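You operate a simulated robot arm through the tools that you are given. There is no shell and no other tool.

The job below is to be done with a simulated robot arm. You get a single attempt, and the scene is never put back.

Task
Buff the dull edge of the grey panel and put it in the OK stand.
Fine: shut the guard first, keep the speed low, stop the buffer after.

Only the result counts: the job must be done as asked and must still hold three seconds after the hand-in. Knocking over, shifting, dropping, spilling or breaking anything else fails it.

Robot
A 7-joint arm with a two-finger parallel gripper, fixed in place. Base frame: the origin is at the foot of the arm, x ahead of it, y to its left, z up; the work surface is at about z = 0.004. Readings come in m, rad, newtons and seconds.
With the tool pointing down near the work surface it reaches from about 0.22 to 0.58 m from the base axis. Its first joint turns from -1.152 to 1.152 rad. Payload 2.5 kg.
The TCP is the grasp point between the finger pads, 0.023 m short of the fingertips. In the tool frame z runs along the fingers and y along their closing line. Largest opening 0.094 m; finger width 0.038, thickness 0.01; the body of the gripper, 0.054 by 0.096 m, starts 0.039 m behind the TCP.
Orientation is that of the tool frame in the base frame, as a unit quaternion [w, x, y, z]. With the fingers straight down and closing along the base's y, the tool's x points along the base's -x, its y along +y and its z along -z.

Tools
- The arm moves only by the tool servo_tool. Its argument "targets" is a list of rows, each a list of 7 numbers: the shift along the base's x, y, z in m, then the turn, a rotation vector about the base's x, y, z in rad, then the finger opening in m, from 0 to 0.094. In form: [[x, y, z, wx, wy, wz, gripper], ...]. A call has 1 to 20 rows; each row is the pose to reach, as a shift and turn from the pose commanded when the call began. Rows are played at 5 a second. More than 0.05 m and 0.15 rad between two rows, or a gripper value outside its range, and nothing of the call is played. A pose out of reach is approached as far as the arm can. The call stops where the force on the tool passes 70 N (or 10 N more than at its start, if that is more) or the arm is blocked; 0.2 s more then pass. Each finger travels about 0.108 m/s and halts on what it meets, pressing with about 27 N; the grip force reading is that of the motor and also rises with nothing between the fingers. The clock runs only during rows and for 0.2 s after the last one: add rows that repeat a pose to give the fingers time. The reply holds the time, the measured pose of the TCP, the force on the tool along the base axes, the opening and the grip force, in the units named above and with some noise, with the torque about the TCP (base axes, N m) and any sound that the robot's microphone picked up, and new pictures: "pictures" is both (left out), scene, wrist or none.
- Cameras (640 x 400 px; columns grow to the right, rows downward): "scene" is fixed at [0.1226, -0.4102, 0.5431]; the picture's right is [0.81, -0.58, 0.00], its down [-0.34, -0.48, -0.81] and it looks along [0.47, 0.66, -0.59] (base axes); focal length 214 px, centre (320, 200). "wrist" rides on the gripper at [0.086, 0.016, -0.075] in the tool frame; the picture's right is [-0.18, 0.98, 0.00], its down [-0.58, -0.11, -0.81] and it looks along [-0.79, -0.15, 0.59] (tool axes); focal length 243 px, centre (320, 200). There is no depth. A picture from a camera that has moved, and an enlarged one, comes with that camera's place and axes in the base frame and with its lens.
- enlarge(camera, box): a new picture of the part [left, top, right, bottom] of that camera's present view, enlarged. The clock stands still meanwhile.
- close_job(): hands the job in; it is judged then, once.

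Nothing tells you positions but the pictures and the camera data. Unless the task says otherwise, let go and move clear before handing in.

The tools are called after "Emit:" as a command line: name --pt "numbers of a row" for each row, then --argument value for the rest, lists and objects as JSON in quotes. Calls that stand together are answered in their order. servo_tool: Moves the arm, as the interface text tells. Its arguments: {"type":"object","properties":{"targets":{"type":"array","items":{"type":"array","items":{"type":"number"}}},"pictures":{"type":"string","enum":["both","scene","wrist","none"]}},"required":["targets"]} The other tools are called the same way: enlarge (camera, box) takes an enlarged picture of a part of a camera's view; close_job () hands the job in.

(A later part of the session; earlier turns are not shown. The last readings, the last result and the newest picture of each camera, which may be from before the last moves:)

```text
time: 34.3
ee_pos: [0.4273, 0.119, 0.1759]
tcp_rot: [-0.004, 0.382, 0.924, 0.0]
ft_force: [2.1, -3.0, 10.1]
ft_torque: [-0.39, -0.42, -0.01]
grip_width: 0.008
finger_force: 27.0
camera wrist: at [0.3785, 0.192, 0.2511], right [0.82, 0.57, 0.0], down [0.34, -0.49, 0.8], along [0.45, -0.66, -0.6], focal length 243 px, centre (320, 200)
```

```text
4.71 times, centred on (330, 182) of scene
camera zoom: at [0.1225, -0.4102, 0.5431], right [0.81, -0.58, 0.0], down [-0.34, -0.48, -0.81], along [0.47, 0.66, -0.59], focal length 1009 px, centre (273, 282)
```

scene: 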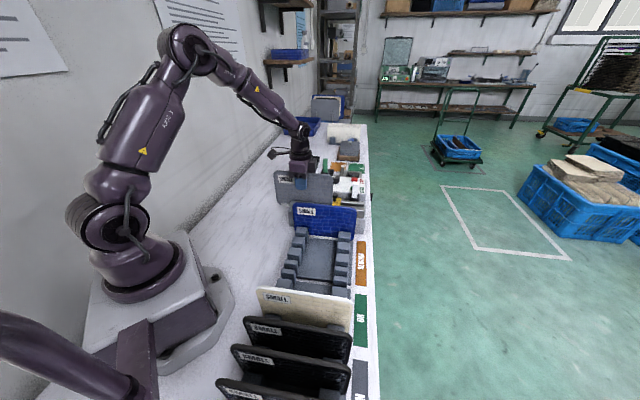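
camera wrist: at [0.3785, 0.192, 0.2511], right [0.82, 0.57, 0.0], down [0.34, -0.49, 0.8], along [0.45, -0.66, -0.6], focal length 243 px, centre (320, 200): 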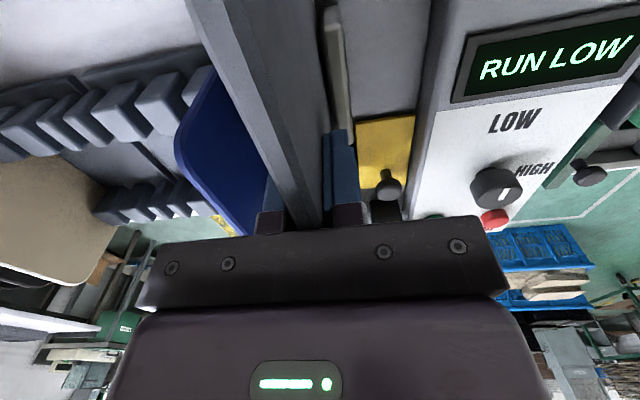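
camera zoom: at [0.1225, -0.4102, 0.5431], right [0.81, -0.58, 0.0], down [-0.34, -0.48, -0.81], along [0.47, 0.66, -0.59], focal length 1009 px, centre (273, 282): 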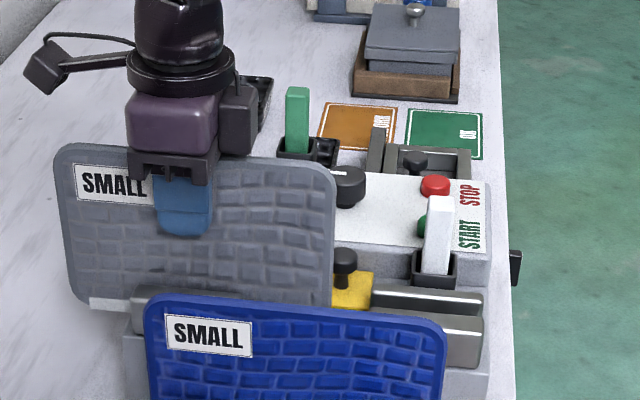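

The outer end of the strip has passed over the wheel; screen still says RUN LOW. Now I'll slide the panel outward the whole way.

Emit:
servo_tool --pt "0.004 -0.004 0 0 0 0 0.0" --pt "0.008 -0.008 0 0 0 0 0.0" --pt "0.012 -0.012 0 0 0 0 0.0" --pt "0.016 -0.016 0 0 0 0 0.0" --pt "0.02 -0.02 0 0 0 0 0.0" --pt "0.024 -0.024 0 0 0 0 0" --pt "0.028 -0.028 0 0 0 0 0" --pt "0.032 -0.032 0 0 0 0 0" --pt "0.036 -0.036 0 0 0 0 0" --pt "0.04 -0.04 0 0 0 0 0" --pt "0.044 -0.044 0 0 0 0 0" --pt "0.048 -0.048 0 0 0 0 0" --pt "0.052 -0.052 0 0 0 0 0" --pt "0.056 -0.056 0 0 0 0 0" --pt "0.06 -0.06 0 0 0 0 0" --pictures "wrist"

Emit:
enlarge --camera "wrist" --box '[240, 0, 420, 130]'

```text
time: 37.5
ee_pos: [0.4881, 0.0598, 0.1779]
tcp_rot: [-0.005, 0.382, 0.924, 0.002]
ft_force: [-16.3, 16.4, 31.4]
ft_torque: [0.76, 0.68, 0.03]
grip_width: 0.0081
finger_force: 27.0
camera wrist: at [0.4387, 0.1325, 0.2534], right [0.82, 0.57, 0.0], down [0.34, -0.49, 0.8], along [0.45, -0.66, -0.6], focal length 243 px, centre (320, 200)
```

wrist: 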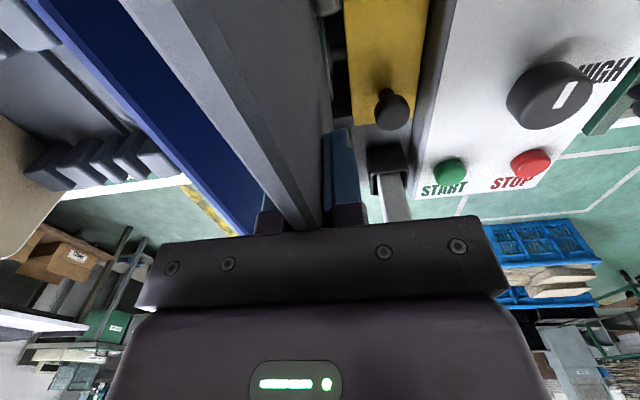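

```text
3.08 times, centred on (330, 65) of wrist
camera zoom: at [0.4387, 0.1325, 0.2534], right [0.82, 0.57, 0.0], down [0.34, -0.49, 0.8], along [0.45, -0.66, -0.6], focal length 746 px, centre (289, 615)
```

zoom: 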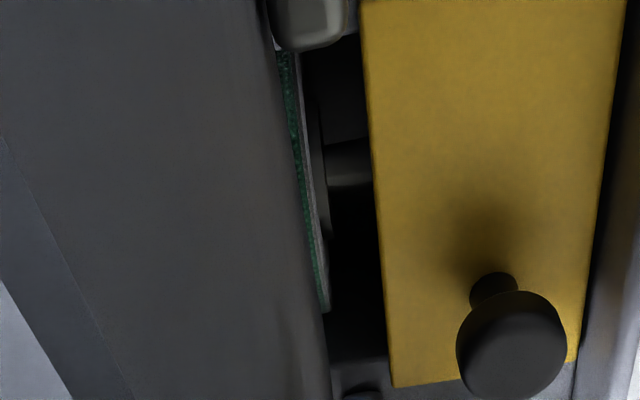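

The side force rose and the panel seems to have tilted in the grip. I'll pause and look before moving on.

Emit:
enlarge --camera "scene" --box '[275, 140, 385, 225]'

Emit:
enlarge --camera "wrist" --box '[150, 0, 450, 230]'

Emit:
enlarge --camera "scene" --box '[335, 180, 375, 215]'

```text
4.71 times, centred on (330, 182) of scene
camera zoom: at [0.1224, -0.4102, 0.5431], right [0.81, -0.58, 0.0], down [-0.34, -0.48, -0.81], along [0.47, 0.66, -0.59], focal length 1009 px, centre (273, 282)
```

zoom: 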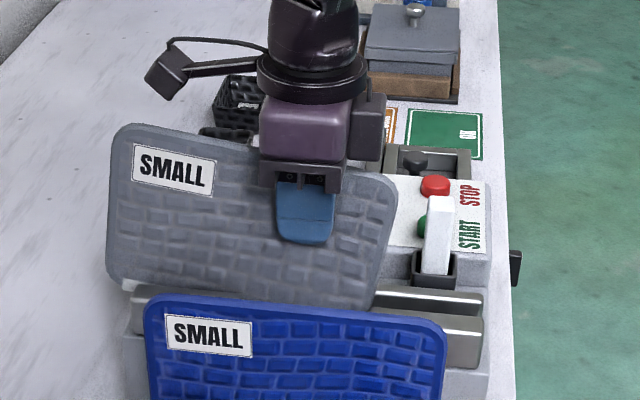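

```text
1.74 times, centred on (300, 115) of wrist
camera zoom: at [0.4387, 0.1325, 0.2534], right [0.82, 0.57, 0.0], down [0.34, -0.49, 0.8], along [0.45, -0.66, -0.6], focal length 422 px, centre (355, 348)
```

zoom: 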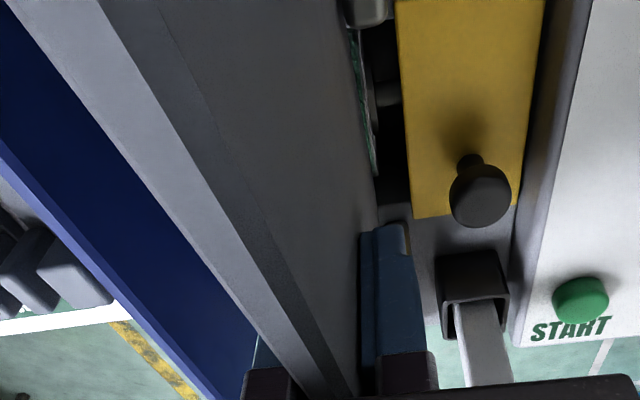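

```text
11.43 times, centred on (355, 198) of scene
camera zoom: at [0.1224, -0.4102, 0.5431], right [0.81, -0.58, 0.0], down [-0.34, -0.48, -0.81], along [0.47, 0.66, -0.59], focal length 2451 px, centre (-80, 229)
```

zoom: 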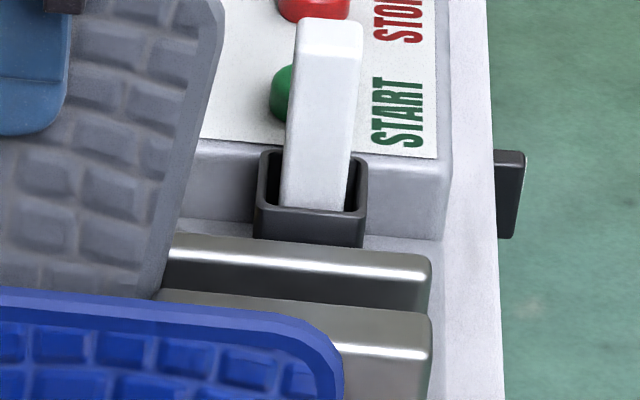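

The panel's outer lower corner caught the edge of the pit on the way back, turning the panel about 8° in the grip. I'll back off a little, lift it clear and reassess.

Emit:
servo_tool --pt "-0.003 0.003 0.004 0 0 0 0.0" --pt "-0.004 0.004 0.012 0 0 0 0.0" --pt "-0.004 0.004 0.03 0 0 0 0.0" --pt "-0.004 0.004 0.06 0 0 0 0.0" --pt "-0.004 0.004 0.1 0 0 0 0.0" --pt "-0.004 0.004 0.12 0 0 0 0" --pt "-0.004 0.004 0.12 0 0 0 0"

Emit:
enlarge --camera "scene" --box '[275, 100, 385, 225]'

Emit:
enlarge --camera "wrist" --box '[150, 0, 450, 230]'

Emit:
enlarge --camera "scene" --box '[285, 165, 365, 215]'

```text
time: 39.1
ee_pos: [0.4828, 0.0618, 0.2961]
tcp_rot: [-0.004, 0.383, 0.924, 0.0]
ft_force: [-0.3, 0.1, -0.8]
ft_torque: [-0.04, -0.03, 0.03]
grip_width: 0.0079
finger_force: 26.7
camera wrist: at [0.4332, 0.1349, 0.3718], right [0.82, 0.57, 0.0], down [0.34, -0.49, 0.8], along [0.45, -0.66, -0.6], focal length 243 px, centre (320, 200)
```

scene: 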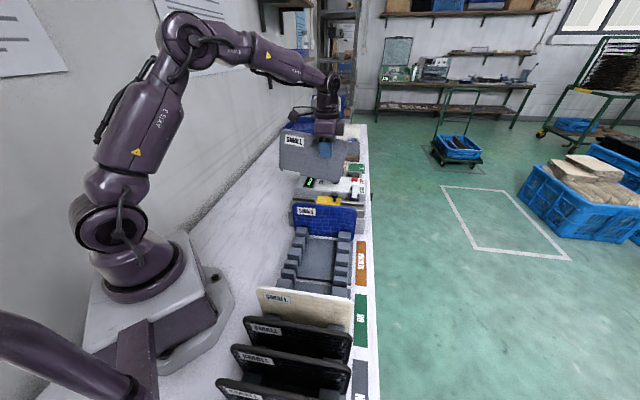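
wrist: 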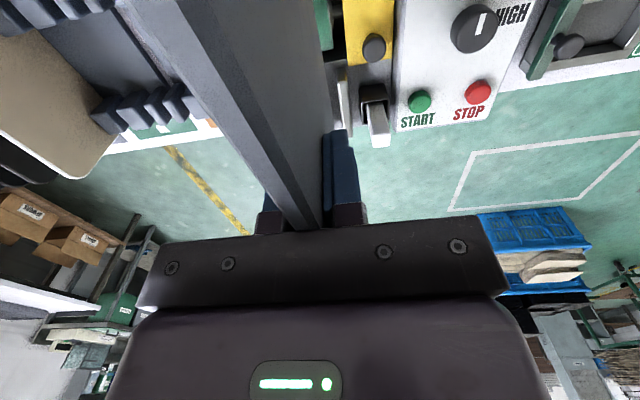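

```text
3.20 times, centred on (330, 162) of scene
camera zoom: at [0.1226, -0.4102, 0.5431], right [0.81, -0.58, 0.0], down [-0.34, -0.48, -0.81], along [0.47, 0.66, -0.59], focal length 686 px, centre (288, 320)
```

zoom: 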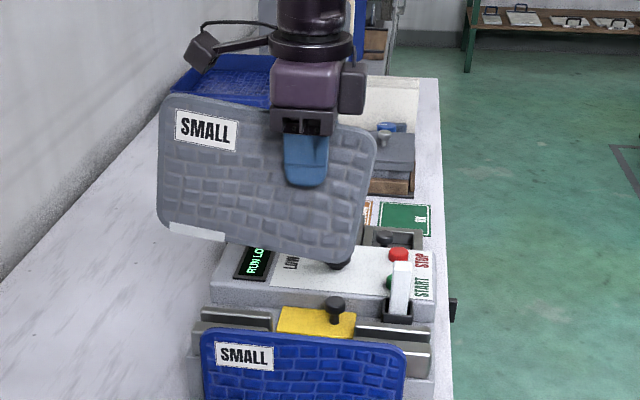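

```text
1.74 times, centred on (300, 115) of wrist
camera zoom: at [0.4332, 0.1349, 0.3718], right [0.82, 0.57, 0.0], down [0.34, -0.49, 0.8], along [0.45, -0.66, -0.6], focal length 422 px, centre (355, 348)
```

zoom: 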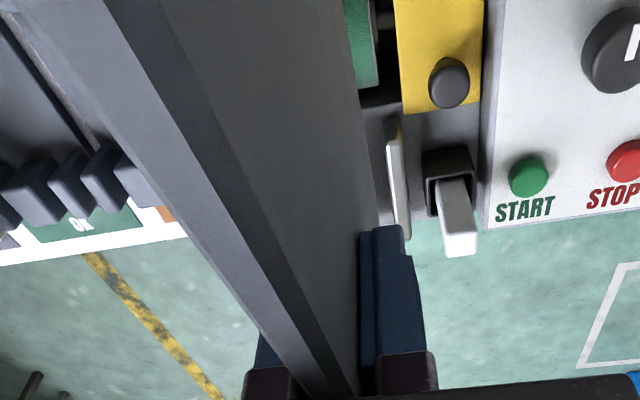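

```text
8.00 times, centred on (325, 190) of scene
camera zoom: at [0.1226, -0.4102, 0.5431], right [0.81, -0.58, 0.0], down [-0.34, -0.48, -0.81], along [0.47, 0.66, -0.59], focal length 1716 px, centre (280, 280)
```

zoom: 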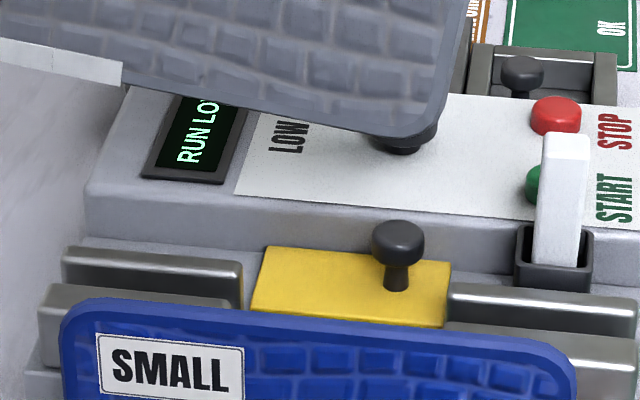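

Good result: roughly the outer two thirds of the strip is clean; only the inner portion is still pale. The panel has slipped to about +0.04 m off-centre and 8° in the grip, so I'll level it and take it back over its original slot to re-grip it nearer the remaining part.

Emit:
servo_tool --pt "-0.02 -0.038 0.0 -0.033 -0.033 0 0.0" --pt "-0.044 -0.076 0.0 -0.066 -0.066 0 0.0" --pt "-0.066 -0.114 0.0 -0.099 -0.099 0 0.0" --pt "-0.0876 -0.1531 0.0 -0.099 -0.099 0 0.0" --pt "-0.0876 -0.1531 -0.03 -0.099 -0.099 0 0" --pt "-0.0876 -0.1531 -0.03 -0.099 -0.099 0 0"

Emit:
enlarge --camera "scene" --box '[260, 130, 390, 270]'

Emit:
enlarge --camera "wrist" --box '[150, 0, 450, 230]'

```text
time: 40.5
ee_pos: [0.3963, -0.0897, 0.2662]
tcp_rot: [0.061, 0.381, 0.922, -0.026]
ft_force: [0.1, -0.6, -0.1]
ft_torque: [-0.02, -0.03, 0.02]
grip_width: 0.0081
finger_force: 26.9
camera wrist: at [0.3406, -0.01, 0.3293], right [0.82, 0.57, 0.02], down [0.26, -0.41, 0.88], along [0.51, -0.72, -0.48], focal length 243 px, centre (320, 200)
```

scene: 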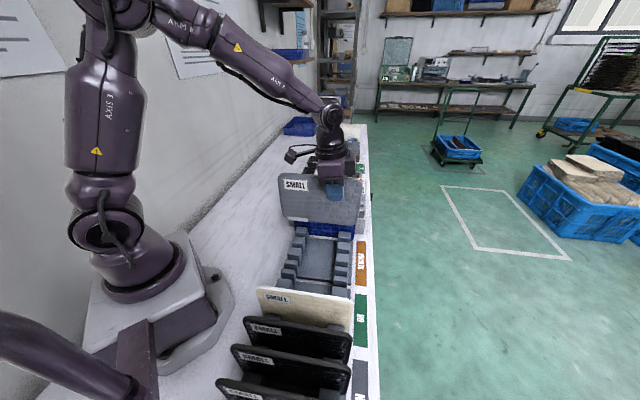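
wrist: 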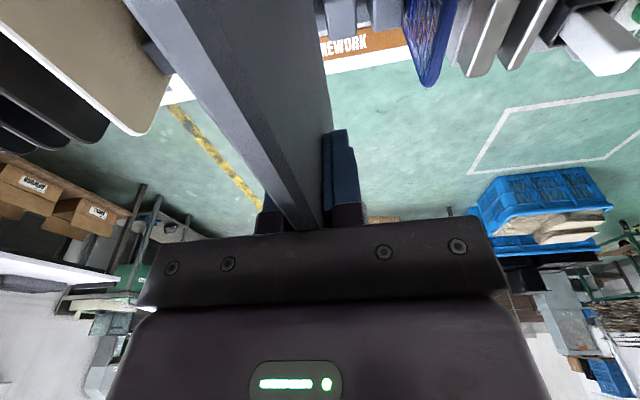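

```text
2.86 times, centred on (325, 200) of scene
camera zoom: at [0.1225, -0.4102, 0.5431], right [0.81, -0.58, 0.0], down [-0.34, -0.48, -0.81], along [0.47, 0.66, -0.59], focal length 613 px, centre (306, 200)
```

zoom: 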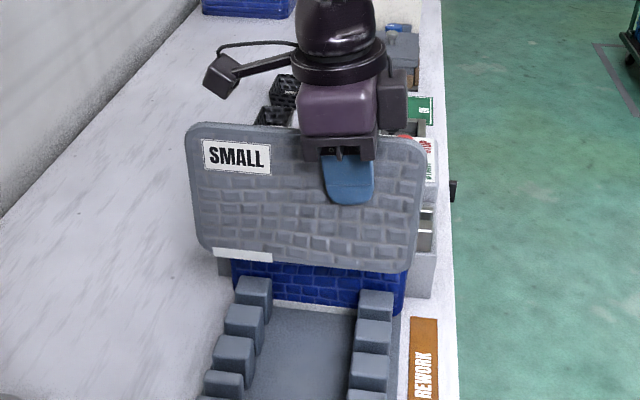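

```text
1.74 times, centred on (300, 115) of wrist
camera zoom: at [0.3406, -0.01, 0.3293], right [0.82, 0.57, 0.02], down [0.26, -0.41, 0.88], along [0.51, -0.72, -0.48], focal length 422 px, centre (355, 348)
```

zoom: 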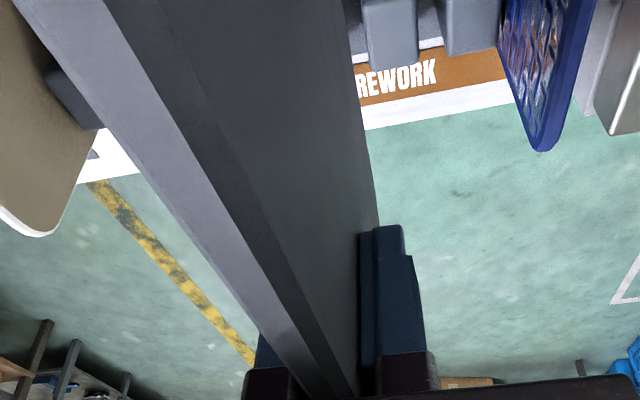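

The panel is level again and centred over its original stand slot. I'll correct 2 mm along the bench and lower towards the posts.

Emit:
servo_tool --pt "-0.0013 -0.0013 -0.03 0 0 0 0.0" --pt "-0.0013 -0.0013 -0.06 0 0 0 0.0" --pt "-0.0013 -0.0013 -0.085 0 0 0 0.0" --pt "-0.0013 -0.0013 -0.085 0 0 0 0.0"

Emit:
enlarge --camera "scene" --box '[275, 170, 385, 280]'

Emit:
enlarge --camera "wrist" --box '[150, 0, 450, 230]'

Emit:
enlarge --camera "scene" --box '[280, 225, 360, 275]'

```text
time: 41.5
ee_pos: [0.396, -0.0904, 0.1795]
tcp_rot: [0.06, 0.382, 0.922, -0.026]
ft_force: [0.0, 0.7, -1.0]
ft_torque: [0.01, 0.01, -0.01]
grip_width: 0.0077
finger_force: 27.2
camera wrist: at [0.3402, -0.0105, 0.2425], right [0.82, 0.57, 0.02], down [0.26, -0.41, 0.88], along [0.51, -0.72, -0.48], focal length 243 px, centre (320, 200)
```

scene: 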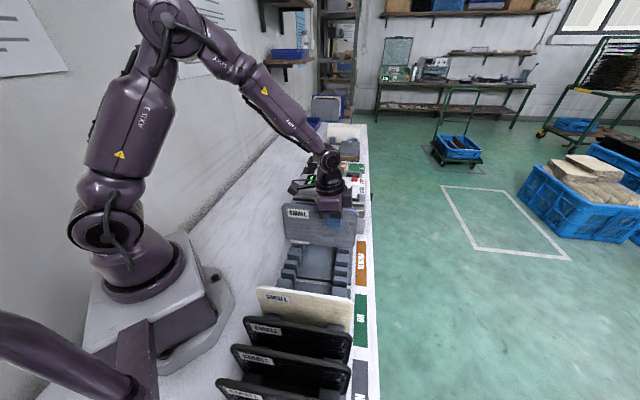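
wrist: 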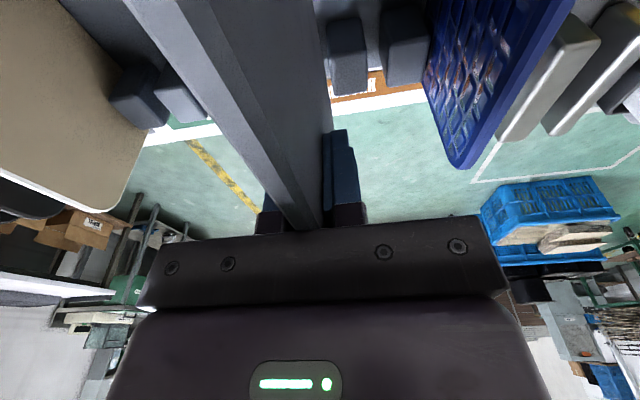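

```text
3.64 times, centred on (330, 225) of scene
camera zoom: at [0.1226, -0.4102, 0.5431], right [0.81, -0.58, 0.0], down [-0.34, -0.48, -0.81], along [0.47, 0.66, -0.59], focal length 780 px, centre (284, 109)
```

zoom: 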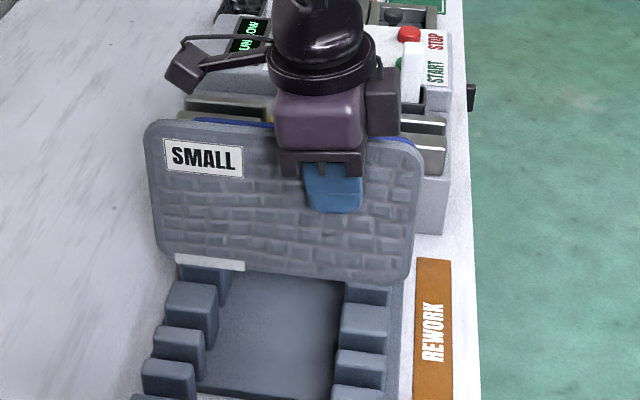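

```text
1.74 times, centred on (300, 115) of wrist
camera zoom: at [0.3402, -0.0105, 0.2425], right [0.82, 0.57, 0.02], down [0.26, -0.41, 0.88], along [0.51, -0.72, -0.48], focal length 422 px, centre (355, 348)
```

zoom: 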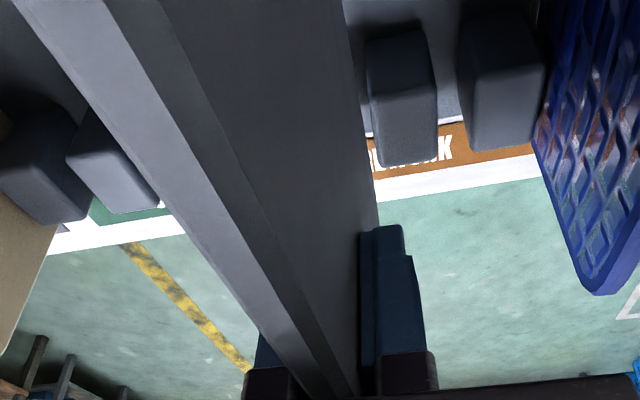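

```text
8.00 times, centred on (320, 250) of scene
camera zoom: at [0.1226, -0.4102, 0.5431], right [0.81, -0.58, 0.0], down [-0.34, -0.48, -0.81], along [0.47, 0.66, -0.59], focal length 1716 px, centre (320, -200)
```

zoom: 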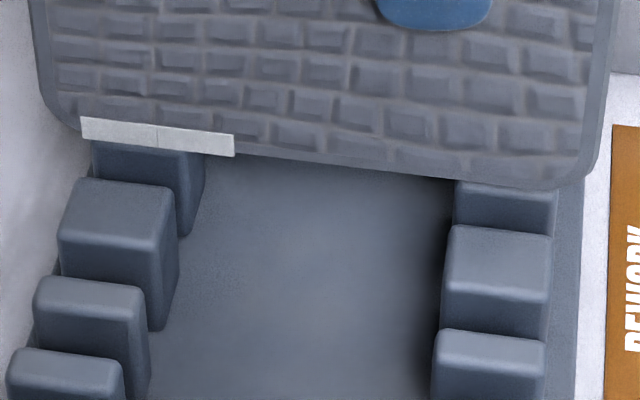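

Exactly two pale segments remain at the inner end. I'll lower the panel into its old slot with care.

Emit:
servo_tool --pt "-0.0005 -0.0005 -0.01 0 0 0 0.0" --pt "-0.0005 -0.0005 -0.02 0 0 0 0.0" --pt "-0.0005 -0.0005 -0.03 0 0 0 0.0" --pt "-0.0005 -0.0005 -0.04 0 0 0 0.0" --pt "-0.0005 -0.0005 -0.05 0 0 0 0.0" --pt "-0.0005 -0.0005 -0.056 0 0 0 0"

Emit:
enlarge --camera "scene" --box '[275, 190, 375, 280]'

```text
time: 42.9
ee_pos: [0.3947, -0.0918, 0.1238]
tcp_rot: [0.06, 0.382, 0.922, -0.025]
ft_force: [-0.9, -0.6, -1.4]
ft_torque: [-0.01, -0.02, 0.01]
grip_width: 0.0079
finger_force: 26.9
camera wrist: at [0.3384, -0.0125, 0.1872], right [0.82, 0.57, 0.02], down [0.26, -0.41, 0.88], along [0.51, -0.72, -0.48], focal length 243 px, centre (320, 200)
```

scene: 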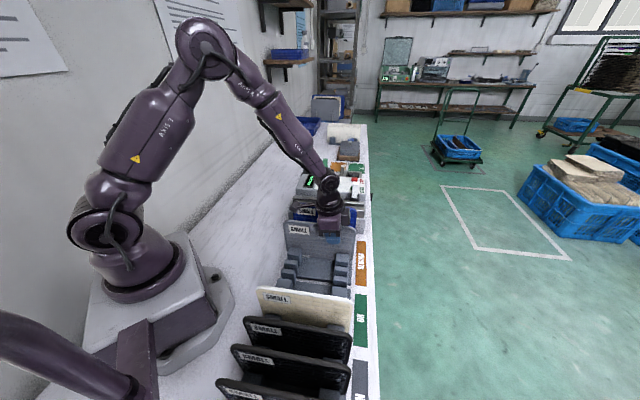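
wrist: 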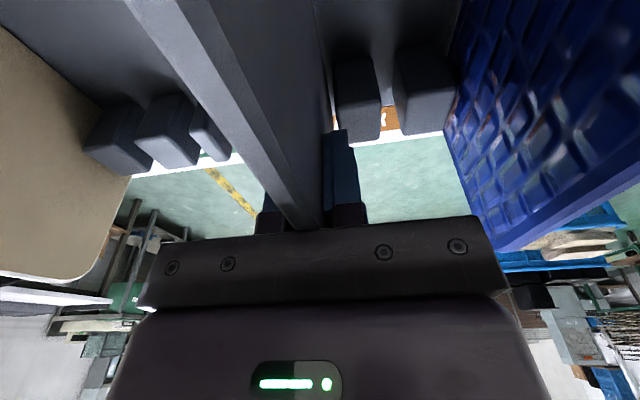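

```text
4.44 times, centred on (325, 235) of scene
camera zoom: at [0.1226, -0.4102, 0.5431], right [0.81, -0.58, 0.0], down [-0.34, -0.48, -0.81], along [0.47, 0.66, -0.59], focal length 953 px, centre (298, 44)
```

zoom: 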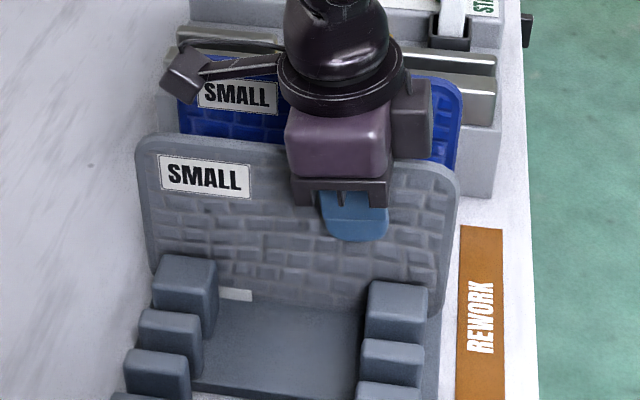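

The panel slid between the posts with no contact force. I'll lower the last few millimetres to its seat.

Emit:
servo_tool --pt "0 0 -0.003 0 0 0 0.0" --pt "0 0 -0.005 0 0 0 0.0" --pictures "none"

Emit:
servo_tool --pt "0 0 -0.0015 0 0 0 0.0" --pt "0 0 -0.0025 0 0 0 0.0" --pictures "none"

```text
time: 43.5
ee_pos: [0.3953, -0.0924, 0.1197]
tcp_rot: [0.062, 0.381, 0.922, -0.026]
ft_force: [0.1, -0.3, -0.9]
ft_torque: [0.0, -0.03, 0.02]
grip_width: 0.0077
finger_force: 27.3
```

```text
time: 44.1
ee_pos: [0.3944, -0.092, 0.1168]
tcp_rot: [0.06, 0.383, 0.922, -0.026]
ft_force: [-0.5, 0.5, 0.8]
ft_torque: [-0.09, -0.03, -0.01]
grip_width: 0.0078
finger_force: 27.1
```

The panel is just touching its seat. I'll release, lift, straighten the tool, move about 9 cm inward along the panel and get ready to re-grip it nearer the remaining dull segments.

Emit:
servo_tool --pt "0 0 0 0 0 0 0.02" --pt "0 0 0 0 0 0 0.04" --pt "0 0 0 0 0 0 0.06" --pt "0 0 0.04 0 0 0 0.08" --pt "0 0 0.08 0.0 0.0 0 0.09" --pt "-0.03 0.03 0.08 0.05 0.05 0 0.09" --pt "-0.061 0.061 0.08 0.092 0.092 0 0.09" --pt "-0.061 0.061 0.08 0.092 0.092 0 0.09"

Emit:
enlarge --camera "scene" --box '[275, 180, 375, 280]'

Emit:
enlarge --camera "wrist" --box '[150, 0, 490, 230]'

```text
time: 45.9
ee_pos: [0.3314, -0.0309, 0.1964]
tcp_rot: [0.0, 0.381, 0.925, -0.001]
ft_force: [-0.4, -0.1, 0.8]
ft_torque: [0.01, 0.03, 0.0]
grip_width: 0.0899
finger_force: 0.0
camera wrist: at [0.2821, 0.0423, 0.2716], right [0.82, 0.57, 0.0], down [0.34, -0.49, 0.81], along [0.46, -0.67, -0.59], focal length 243 px, centre (320, 200)
```

scene: 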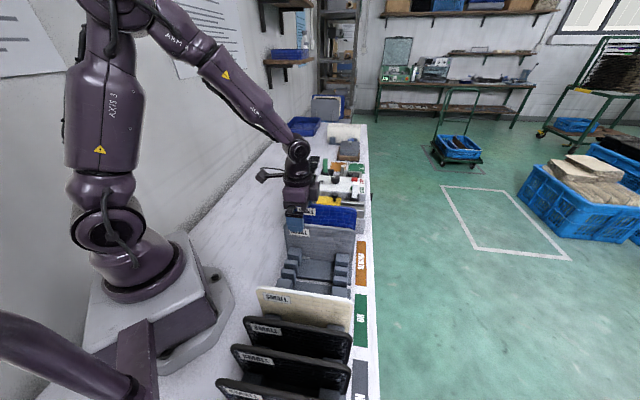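
wrist: 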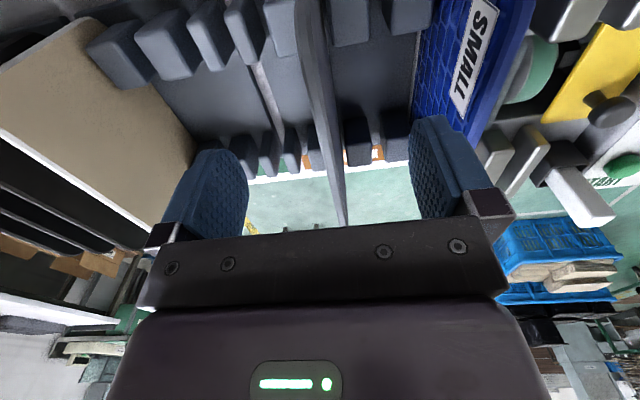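

```text
4.00 times, centred on (325, 230) of scene
camera zoom: at [0.1225, -0.4102, 0.5431], right [0.81, -0.58, 0.0], down [-0.34, -0.48, -0.81], along [0.47, 0.66, -0.59], focal length 858 px, centre (300, 80)
```

zoom: 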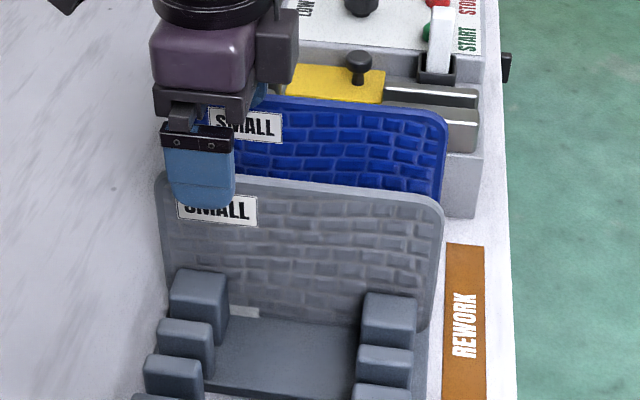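

```text
1.74 times, centred on (320, 115) of wrist
camera zoom: at [0.2821, 0.0423, 0.2716], right [0.82, 0.57, 0.0], down [0.34, -0.49, 0.81], along [0.46, -0.67, -0.59], focal length 422 px, centre (320, 348)
```

zoom: 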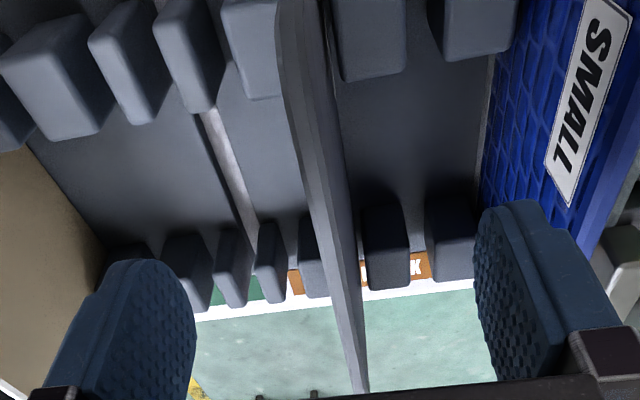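

The panel stands upright in the slot. I'll descend around it at its inner part and grip again.

Emit:
servo_tool --pt "0.0012 0.0012 -0.03 0 0 0 0.09" --pt "0.0012 0.0012 -0.06 0 0 0 0.09" --pt "0.0012 0.0012 -0.079 0 0 0 0.09" --pt "0.0012 0.0012 -0.079 0 0 0 0.06" --pt "0.0012 0.0012 -0.079 0 0 0 0.04" --pt "0.0012 0.0012 -0.079 0 0 0 0.02" --pt "0.0012 0.0012 -0.079 0 0 0 0.0" --pt "0.0012 0.0012 -0.079 0 0 0 0.0" --pt "0.0012 0.0012 -0.079 0 0 0 0.0" --pictures "wrist"

```text
time: 47.9
ee_pos: [0.3338, -0.0299, 0.1166]
tcp_rot: [0.001, 0.383, 0.924, -0.002]
ft_force: [-0.3, -0.3, 0.6]
ft_torque: [0.0, -0.02, -0.02]
grip_width: 0.0078
finger_force: 27.4
camera wrist: at [0.2839, 0.0433, 0.1925], right [0.82, 0.57, 0.0], down [0.33, -0.49, 0.81], along [0.46, -0.67, -0.59], focal length 243 px, centre (320, 200)
```

wrist: 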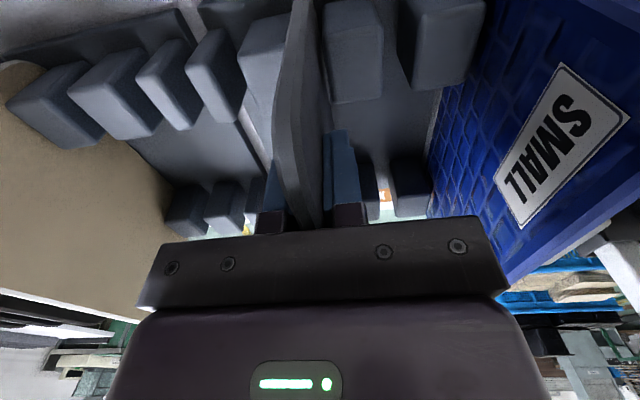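

Re-gripped. I'll lift, carry the panel back over the buffer slot with the remaining segments over the wheel, and stop just above the rails.

Emit:
servo_tool --pt "0 0 0.02 0 0 0 0.0" --pt "0 0 0.06 0 0 0 0.0" --pt "0 0 0.1 0 0 0 0.0" --pt "0 0 0.14 0 0 0 0.0" --pt "0 0 0.166 0 0 0 0.0" --pt "0.036 0.0245 0.166 0 0 0 0" --pt "0.072 0.049 0.166 0 0 0 0" --pt "0.108 0.0735 0.166 0 0 0 0" --pt "0.1444 0.098 0.166 0 0 0 0" --pt "0.1444 0.098 0.166 0 0 0 0" --pt "0.1444 0.098 0.13 0 0 0 0" --pt "0.1444 0.098 0.099 0 0 0 0" --pt "0.1444 0.098 0.099 0 0 0 0"

Emit:
enlarge --camera "scene" --box '[280, 140, 390, 225]'

Emit:
enlarge --camera "wrist" --box '[200, 0, 460, 220]'

Emit:
enlarge --camera "scene" --box '[290, 180, 370, 215]'

```text
time: 50.7
ee_pos: [0.478, 0.0713, 0.2188]
tcp_rot: [0.0, 0.382, 0.924, -0.002]
ft_force: [0.1, -0.4, -2.3]
ft_torque: [0.0, 0.04, 0.04]
grip_width: 0.0075
finger_force: 26.8
camera wrist: at [0.4284, 0.1443, 0.2921], right [0.82, 0.57, 0.0], down [0.33, -0.49, 0.81], along [0.46, -0.67, -0.59], focal length 243 px, centre (320, 200)
```

scene: 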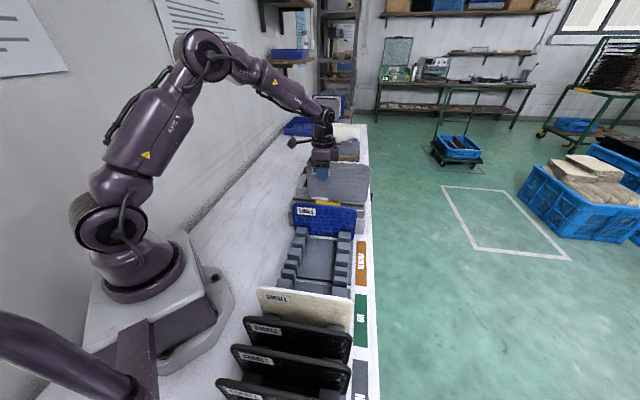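
wrist: 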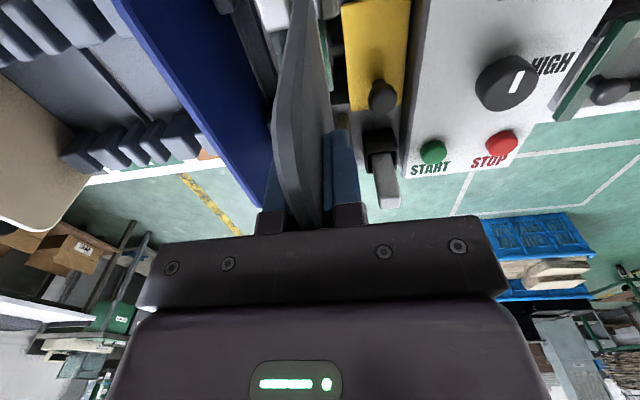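

```text
4.71 times, centred on (335, 182) of scene
camera zoom: at [0.1226, -0.4102, 0.5431], right [0.81, -0.58, 0.0], down [-0.34, -0.48, -0.81], along [0.47, 0.66, -0.59], focal length 1009 px, centre (249, 282)
```

zoom: 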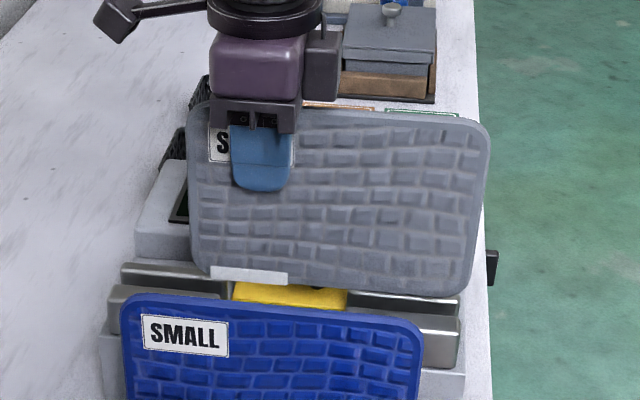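

```text
1.82 times, centred on (330, 110) of wrist
camera zoom: at [0.4284, 0.1443, 0.2921], right [0.82, 0.57, 0.0], down [0.33, -0.49, 0.81], along [0.46, -0.67, -0.59], focal length 441 px, centre (302, 364)
```

zoom: 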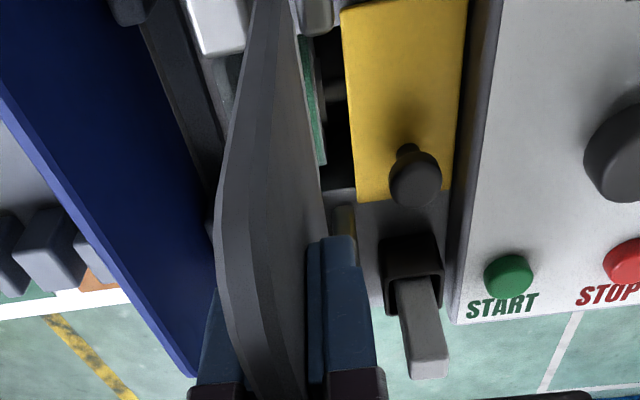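

```text
8.00 times, centred on (330, 198) of scene
camera zoom: at [0.1226, -0.4102, 0.5431], right [0.81, -0.58, 0.0], down [-0.34, -0.48, -0.81], along [0.47, 0.66, -0.59], focal length 1716 px, centre (240, 220)
```

zoom: 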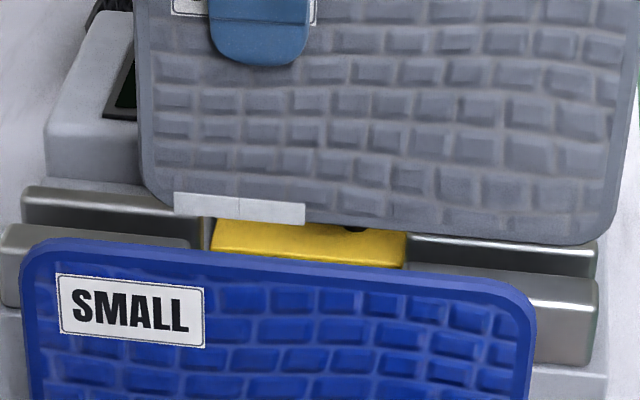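

The panel is over the slot with its two remaining segments near the wheel. I'll correct 2 mm, then lower into the slot to just above contact.

Emit:
servo_tool --pt "-0.0012 -0.0012 0 0 0 0 0.0" --pt "-0.0012 -0.0012 -0.008 0 0 0 0.0" --pt "-0.0012 -0.0012 -0.016 0 0 0 0.0" --pt "-0.0012 -0.0012 -0.024 0 0 0 0.0" --pt "-0.0012 -0.0012 -0.031 0 0 0 0.0" --pt "-0.0012 -0.0012 -0.037 0 0 0 0.0" --pt "-0.0012 -0.0012 -0.037 0 0 0 0.0" --pictures "wrist"

```text
time: 52.3
ee_pos: [0.478, 0.0675, 0.1806]
tcp_rot: [0.001, 0.383, 0.924, -0.002]
ft_force: [-0.5, -1.1, -1.1]
ft_torque: [0.01, 0.02, 0.03]
grip_width: 0.0078
finger_force: 27.4
camera wrist: at [0.428, 0.1399, 0.2549], right [0.82, 0.57, 0.0], down [0.33, -0.49, 0.81], along [0.46, -0.67, -0.59], focal length 243 px, centre (320, 200)
```

wrist: 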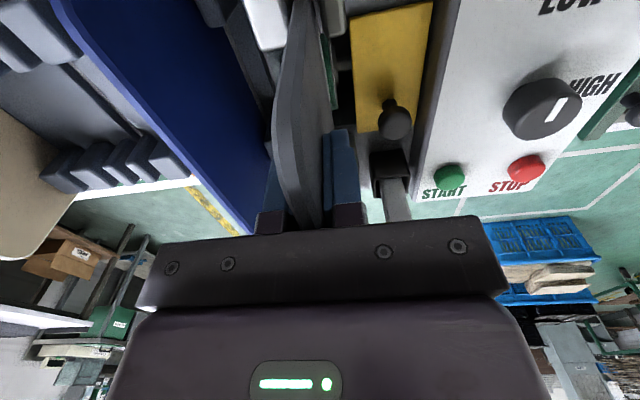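

Emit:
servo_tool --pt "0 0 -0.0015 0 0 0 0.0" --pt "0 0 -0.003 0 0 0 0.0" --pt "0 0 -0.004 0 0 0 0.0" --pictures "none"

```text
time: 53.1
ee_pos: [0.4775, 0.0678, 0.1774]
tcp_rot: [0.001, 0.382, 0.924, 0.0]
ft_force: [-3.7, -1.6, 12.1]
ft_torque: [0.16, 0.61, 0.02]
grip_width: 0.0078
finger_force: 26.9
```

Contact at about 12 N. I'll slide slowly outward so the two remaining segments run over the wheel.

Emit:
servo_tool --pt "0.003 -0.003 0 0 0 0 0.0" --pt "0.006 -0.006 0 0 0 0 0.0" --pt "0.009 -0.009 0 0 0 0 0.0" --pt "0.012 -0.012 0 0 0 0 0.0" --pt "0.015 -0.015 0 0 0 0 0.0" --pt "0.018 -0.018 0 0 0 0 0.0" --pictures "scene"

Emit:
enlarge --camera "scene" --box '[280, 140, 390, 225]'

```text
time: 54.5
ee_pos: [0.4956, 0.0492, 0.1753]
tcp_rot: [0.001, 0.381, 0.924, -0.001]
ft_force: [-2.7, 4.8, 17.8]
ft_torque: [-0.12, -0.31, 0.04]
grip_width: 0.0079
finger_force: 26.7
```

scene: 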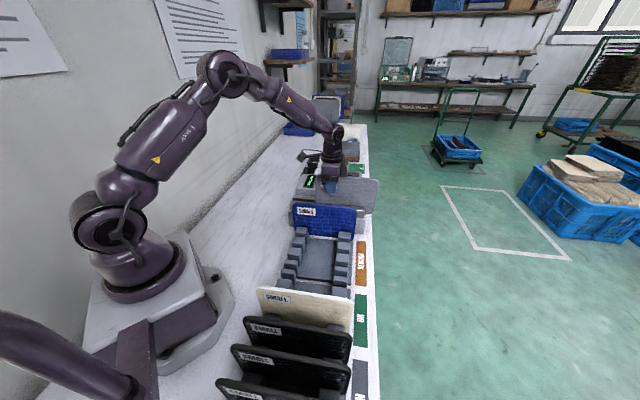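

```text
4.71 times, centred on (335, 182) of scene
camera zoom: at [0.1225, -0.4102, 0.5431], right [0.81, -0.58, 0.0], down [-0.34, -0.48, -0.81], along [0.47, 0.66, -0.59], focal length 1009 px, centre (249, 282)
```

zoom: 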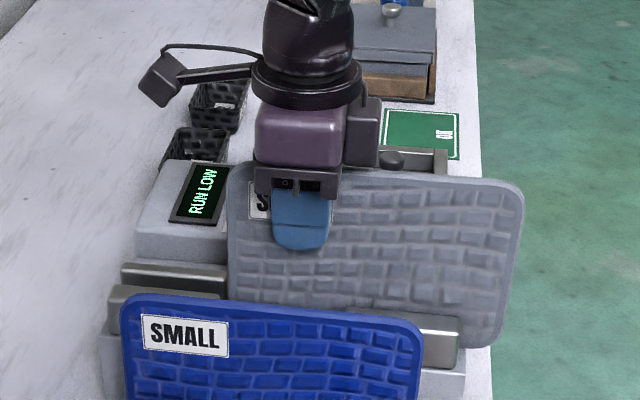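

Still level and running low. I'll slide the final 3 cm with a touch less pressure.

Emit:
servo_tool --pt "0.003 -0.003 0.0004 0 0 0 0.0" --pt "0.006 -0.006 0.0006 0 0 0 0.0" --pt "0.009 -0.009 0.0006 0 0 0 0.0" --pt "0.012 -0.012 0.0006 0 0 0 0.0" --pt "0.015 -0.015 0.0006 0 0 0 0.0" --pt "0.018 -0.018 0.0006 0 0 0 0.0" --pt "0.021 -0.021 0.0006 0 0 0 0" --pt "0.021 -0.021 0.0006 0 0 0 0" --pt "0.021 -0.021 0.0006 0 0 0 0" --pictures "scene"

Emit:
enlarge --camera "scene" --box '[280, 140, 390, 225]'

```text
time: 56.5
ee_pos: [0.5161, 0.0273, 0.1754]
tcp_rot: [0.0, 0.382, 0.924, 0.0]
ft_force: [-2.1, 1.4, 6.8]
ft_torque: [0.13, 0.21, -0.03]
grip_width: 0.008
finger_force: 27.0
```

scene: 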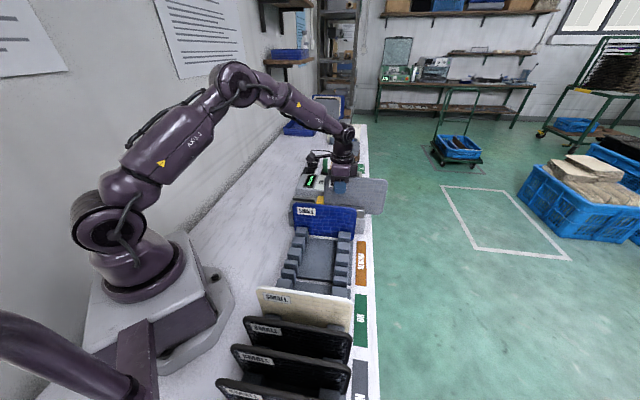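

```text
4.71 times, centred on (335, 182) of scene
camera zoom: at [0.1225, -0.4102, 0.5431], right [0.81, -0.58, 0.0], down [-0.34, -0.48, -0.81], along [0.47, 0.66, -0.59], focal length 1009 px, centre (249, 282)
```

zoom: 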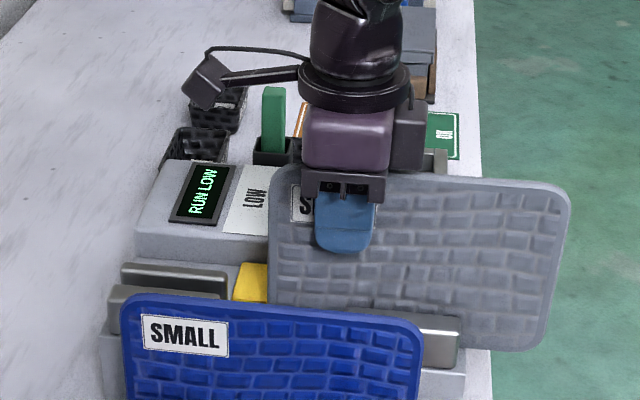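

The strip's inner end has reached the wheel. I'll lift the panel straight out and inspect the edge.

Emit:
servo_tool --pt "0 0 0.01 0 0 0 0.0" --pt "0 0 0.03 0 0 0 0.0" --pt "0 0 0.06 0 0 0 0.0" --pt "0 0 0.09 0 0 0 0.0" --pt "0 0 0.115 0 0 0 0.0" --pt "0 0 0.115 0 0 0 0.0" --pictures "scene"

Emit:
enlarge --camera "scene" --box '[290, 110, 410, 210]'

Emit:
enlarge --camera "scene" --box '[315, 160, 395, 200]'

```text
time: 57.9
ee_pos: [0.5164, 0.0286, 0.2924]
tcp_rot: [0.001, 0.383, 0.924, -0.001]
ft_force: [0.5, 0.0, -0.6]
ft_torque: [0.01, 0.01, -0.01]
grip_width: 0.008
finger_force: 27.5
```

scene: 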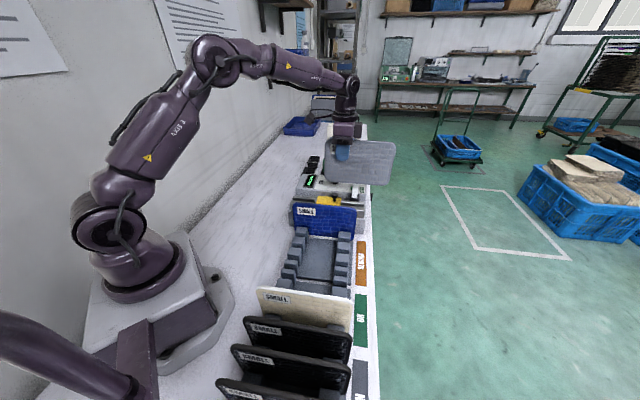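

```text
4.00 times, centred on (350, 160) of scene
camera zoom: at [0.1226, -0.4102, 0.5431], right [0.81, -0.58, 0.0], down [-0.34, -0.48, -0.81], along [0.47, 0.66, -0.59], focal length 858 px, centre (200, 360)
```

zoom: 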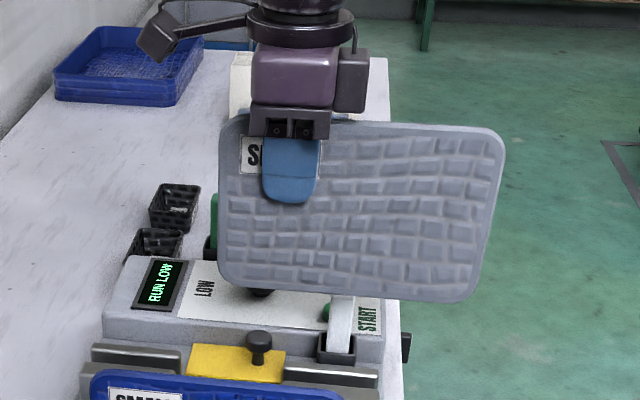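

```text
8.00 times, centred on (355, 180) of scene
camera zoom: at [0.1226, -0.4102, 0.5431], right [0.81, -0.58, 0.0], down [-0.34, -0.48, -0.81], along [0.47, 0.66, -0.59], focal length 1716 px, centre (40, 360)
```

zoom: 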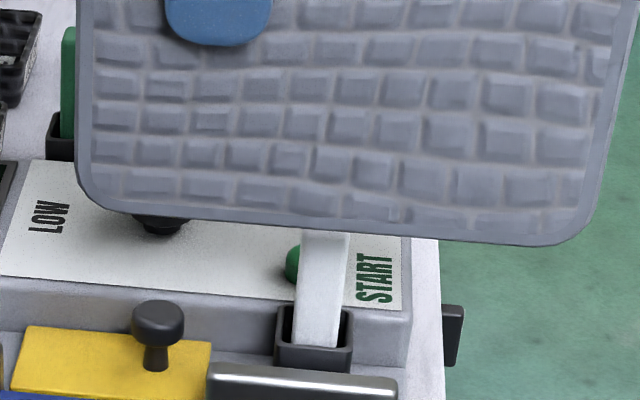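

The whole bottom edge is now clean: no pale segments remain. I'll carry the panel over the OK stand, aiming for the free slot next to the REWORK stand (s≈0.105), and look before lowering.

Emit:
servo_tool --pt "-0.0373 -0.0193 0 0 0 0 0.0" --pt "-0.0746 -0.0387 0 0 0 0 0.0" --pt "-0.1119 -0.058 0 0 0 0 0.0" --pt "-0.1492 -0.0774 0 0 0 0 0.0" --pt "-0.1865 -0.0967 0 0 0 0 0.0" --pt "-0.2238 -0.116 0 0 0 0 0.0" --pt "-0.2611 -0.1354 0 0 0 0 0.0" --pt "-0.2611 -0.1354 0 0 0 0 0.0"

Emit:
enlarge --camera "scene" --box '[255, 150, 395, 310]'

Emit:
enlarge --camera "wrist" --box '[150, 0, 450, 220]'

Emit:
enlarge --camera "scene" --box '[270, 230, 370, 310]'

```text
time: 59.7
ee_pos: [0.2531, -0.1093, 0.2898]
tcp_rot: [0.0, 0.382, 0.924, -0.001]
ft_force: [0.2, 0.6, -1.1]
ft_torque: [0.01, 0.04, 0.0]
grip_width: 0.0075
finger_force: 26.8
camera wrist: at [0.2041, -0.0363, 0.365], right [0.82, 0.57, 0.0], down [0.33, -0.49, 0.81], along [0.46, -0.67, -0.59], focal length 243 px, centre (320, 200)
```

scene: 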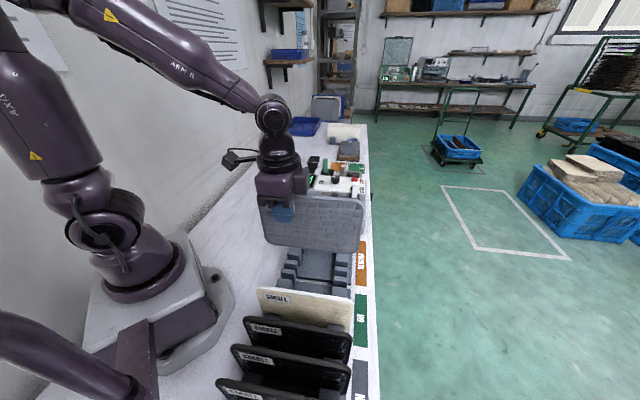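
wrist: 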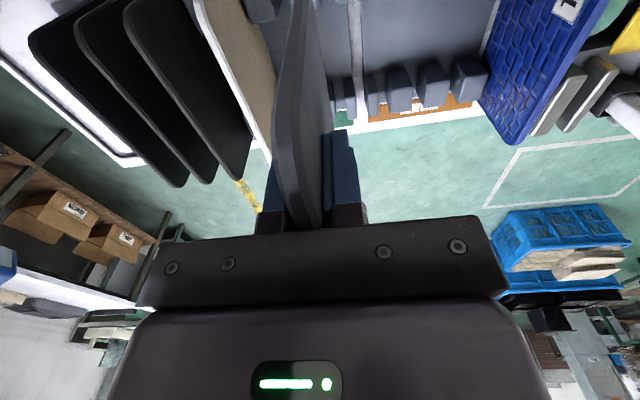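

```text
2.50 times, centred on (325, 230) of scene
camera zoom: at [0.1225, -0.4102, 0.5431], right [0.81, -0.58, 0.0], down [-0.34, -0.48, -0.81], along [0.47, 0.66, -0.59], focal length 536 px, centre (308, 125)
```

zoom: 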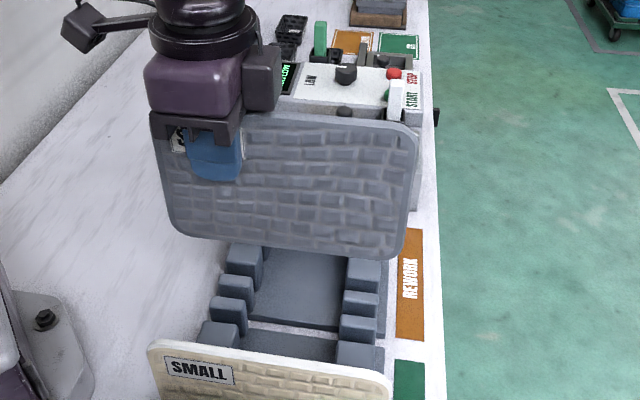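

```text
1.82 times, centred on (300, 110) of wrist
camera zoom: at [0.2041, -0.0363, 0.365], right [0.82, 0.57, 0.0], down [0.33, -0.49, 0.81], along [0.46, -0.67, -0.59], focal length 441 px, centre (356, 364)
```

zoom: 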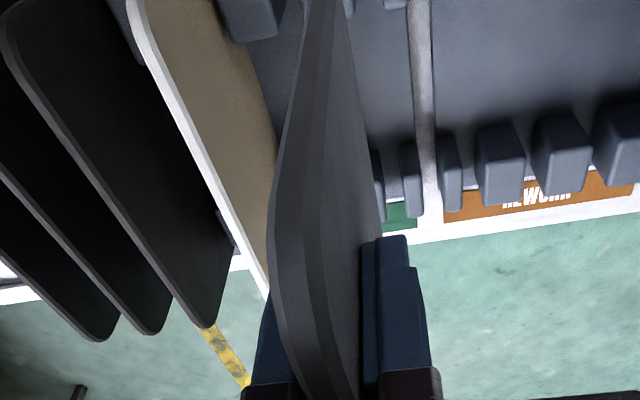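

```text
5.00 times, centred on (320, 270) of scene
camera zoom: at [0.1225, -0.4102, 0.5431], right [0.81, -0.58, 0.0], down [-0.34, -0.48, -0.81], along [0.47, 0.66, -0.59], focal length 1072 px, centre (320, -150)
```

zoom: 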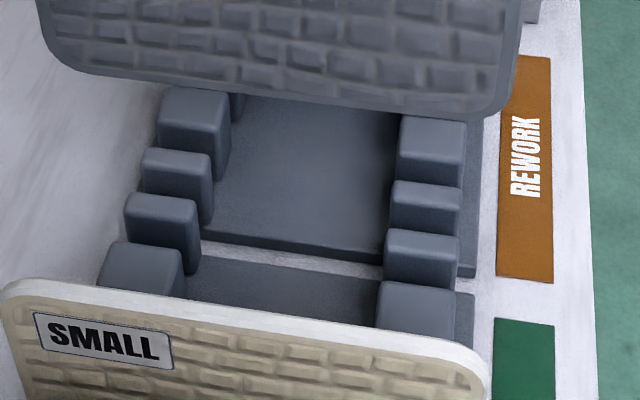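

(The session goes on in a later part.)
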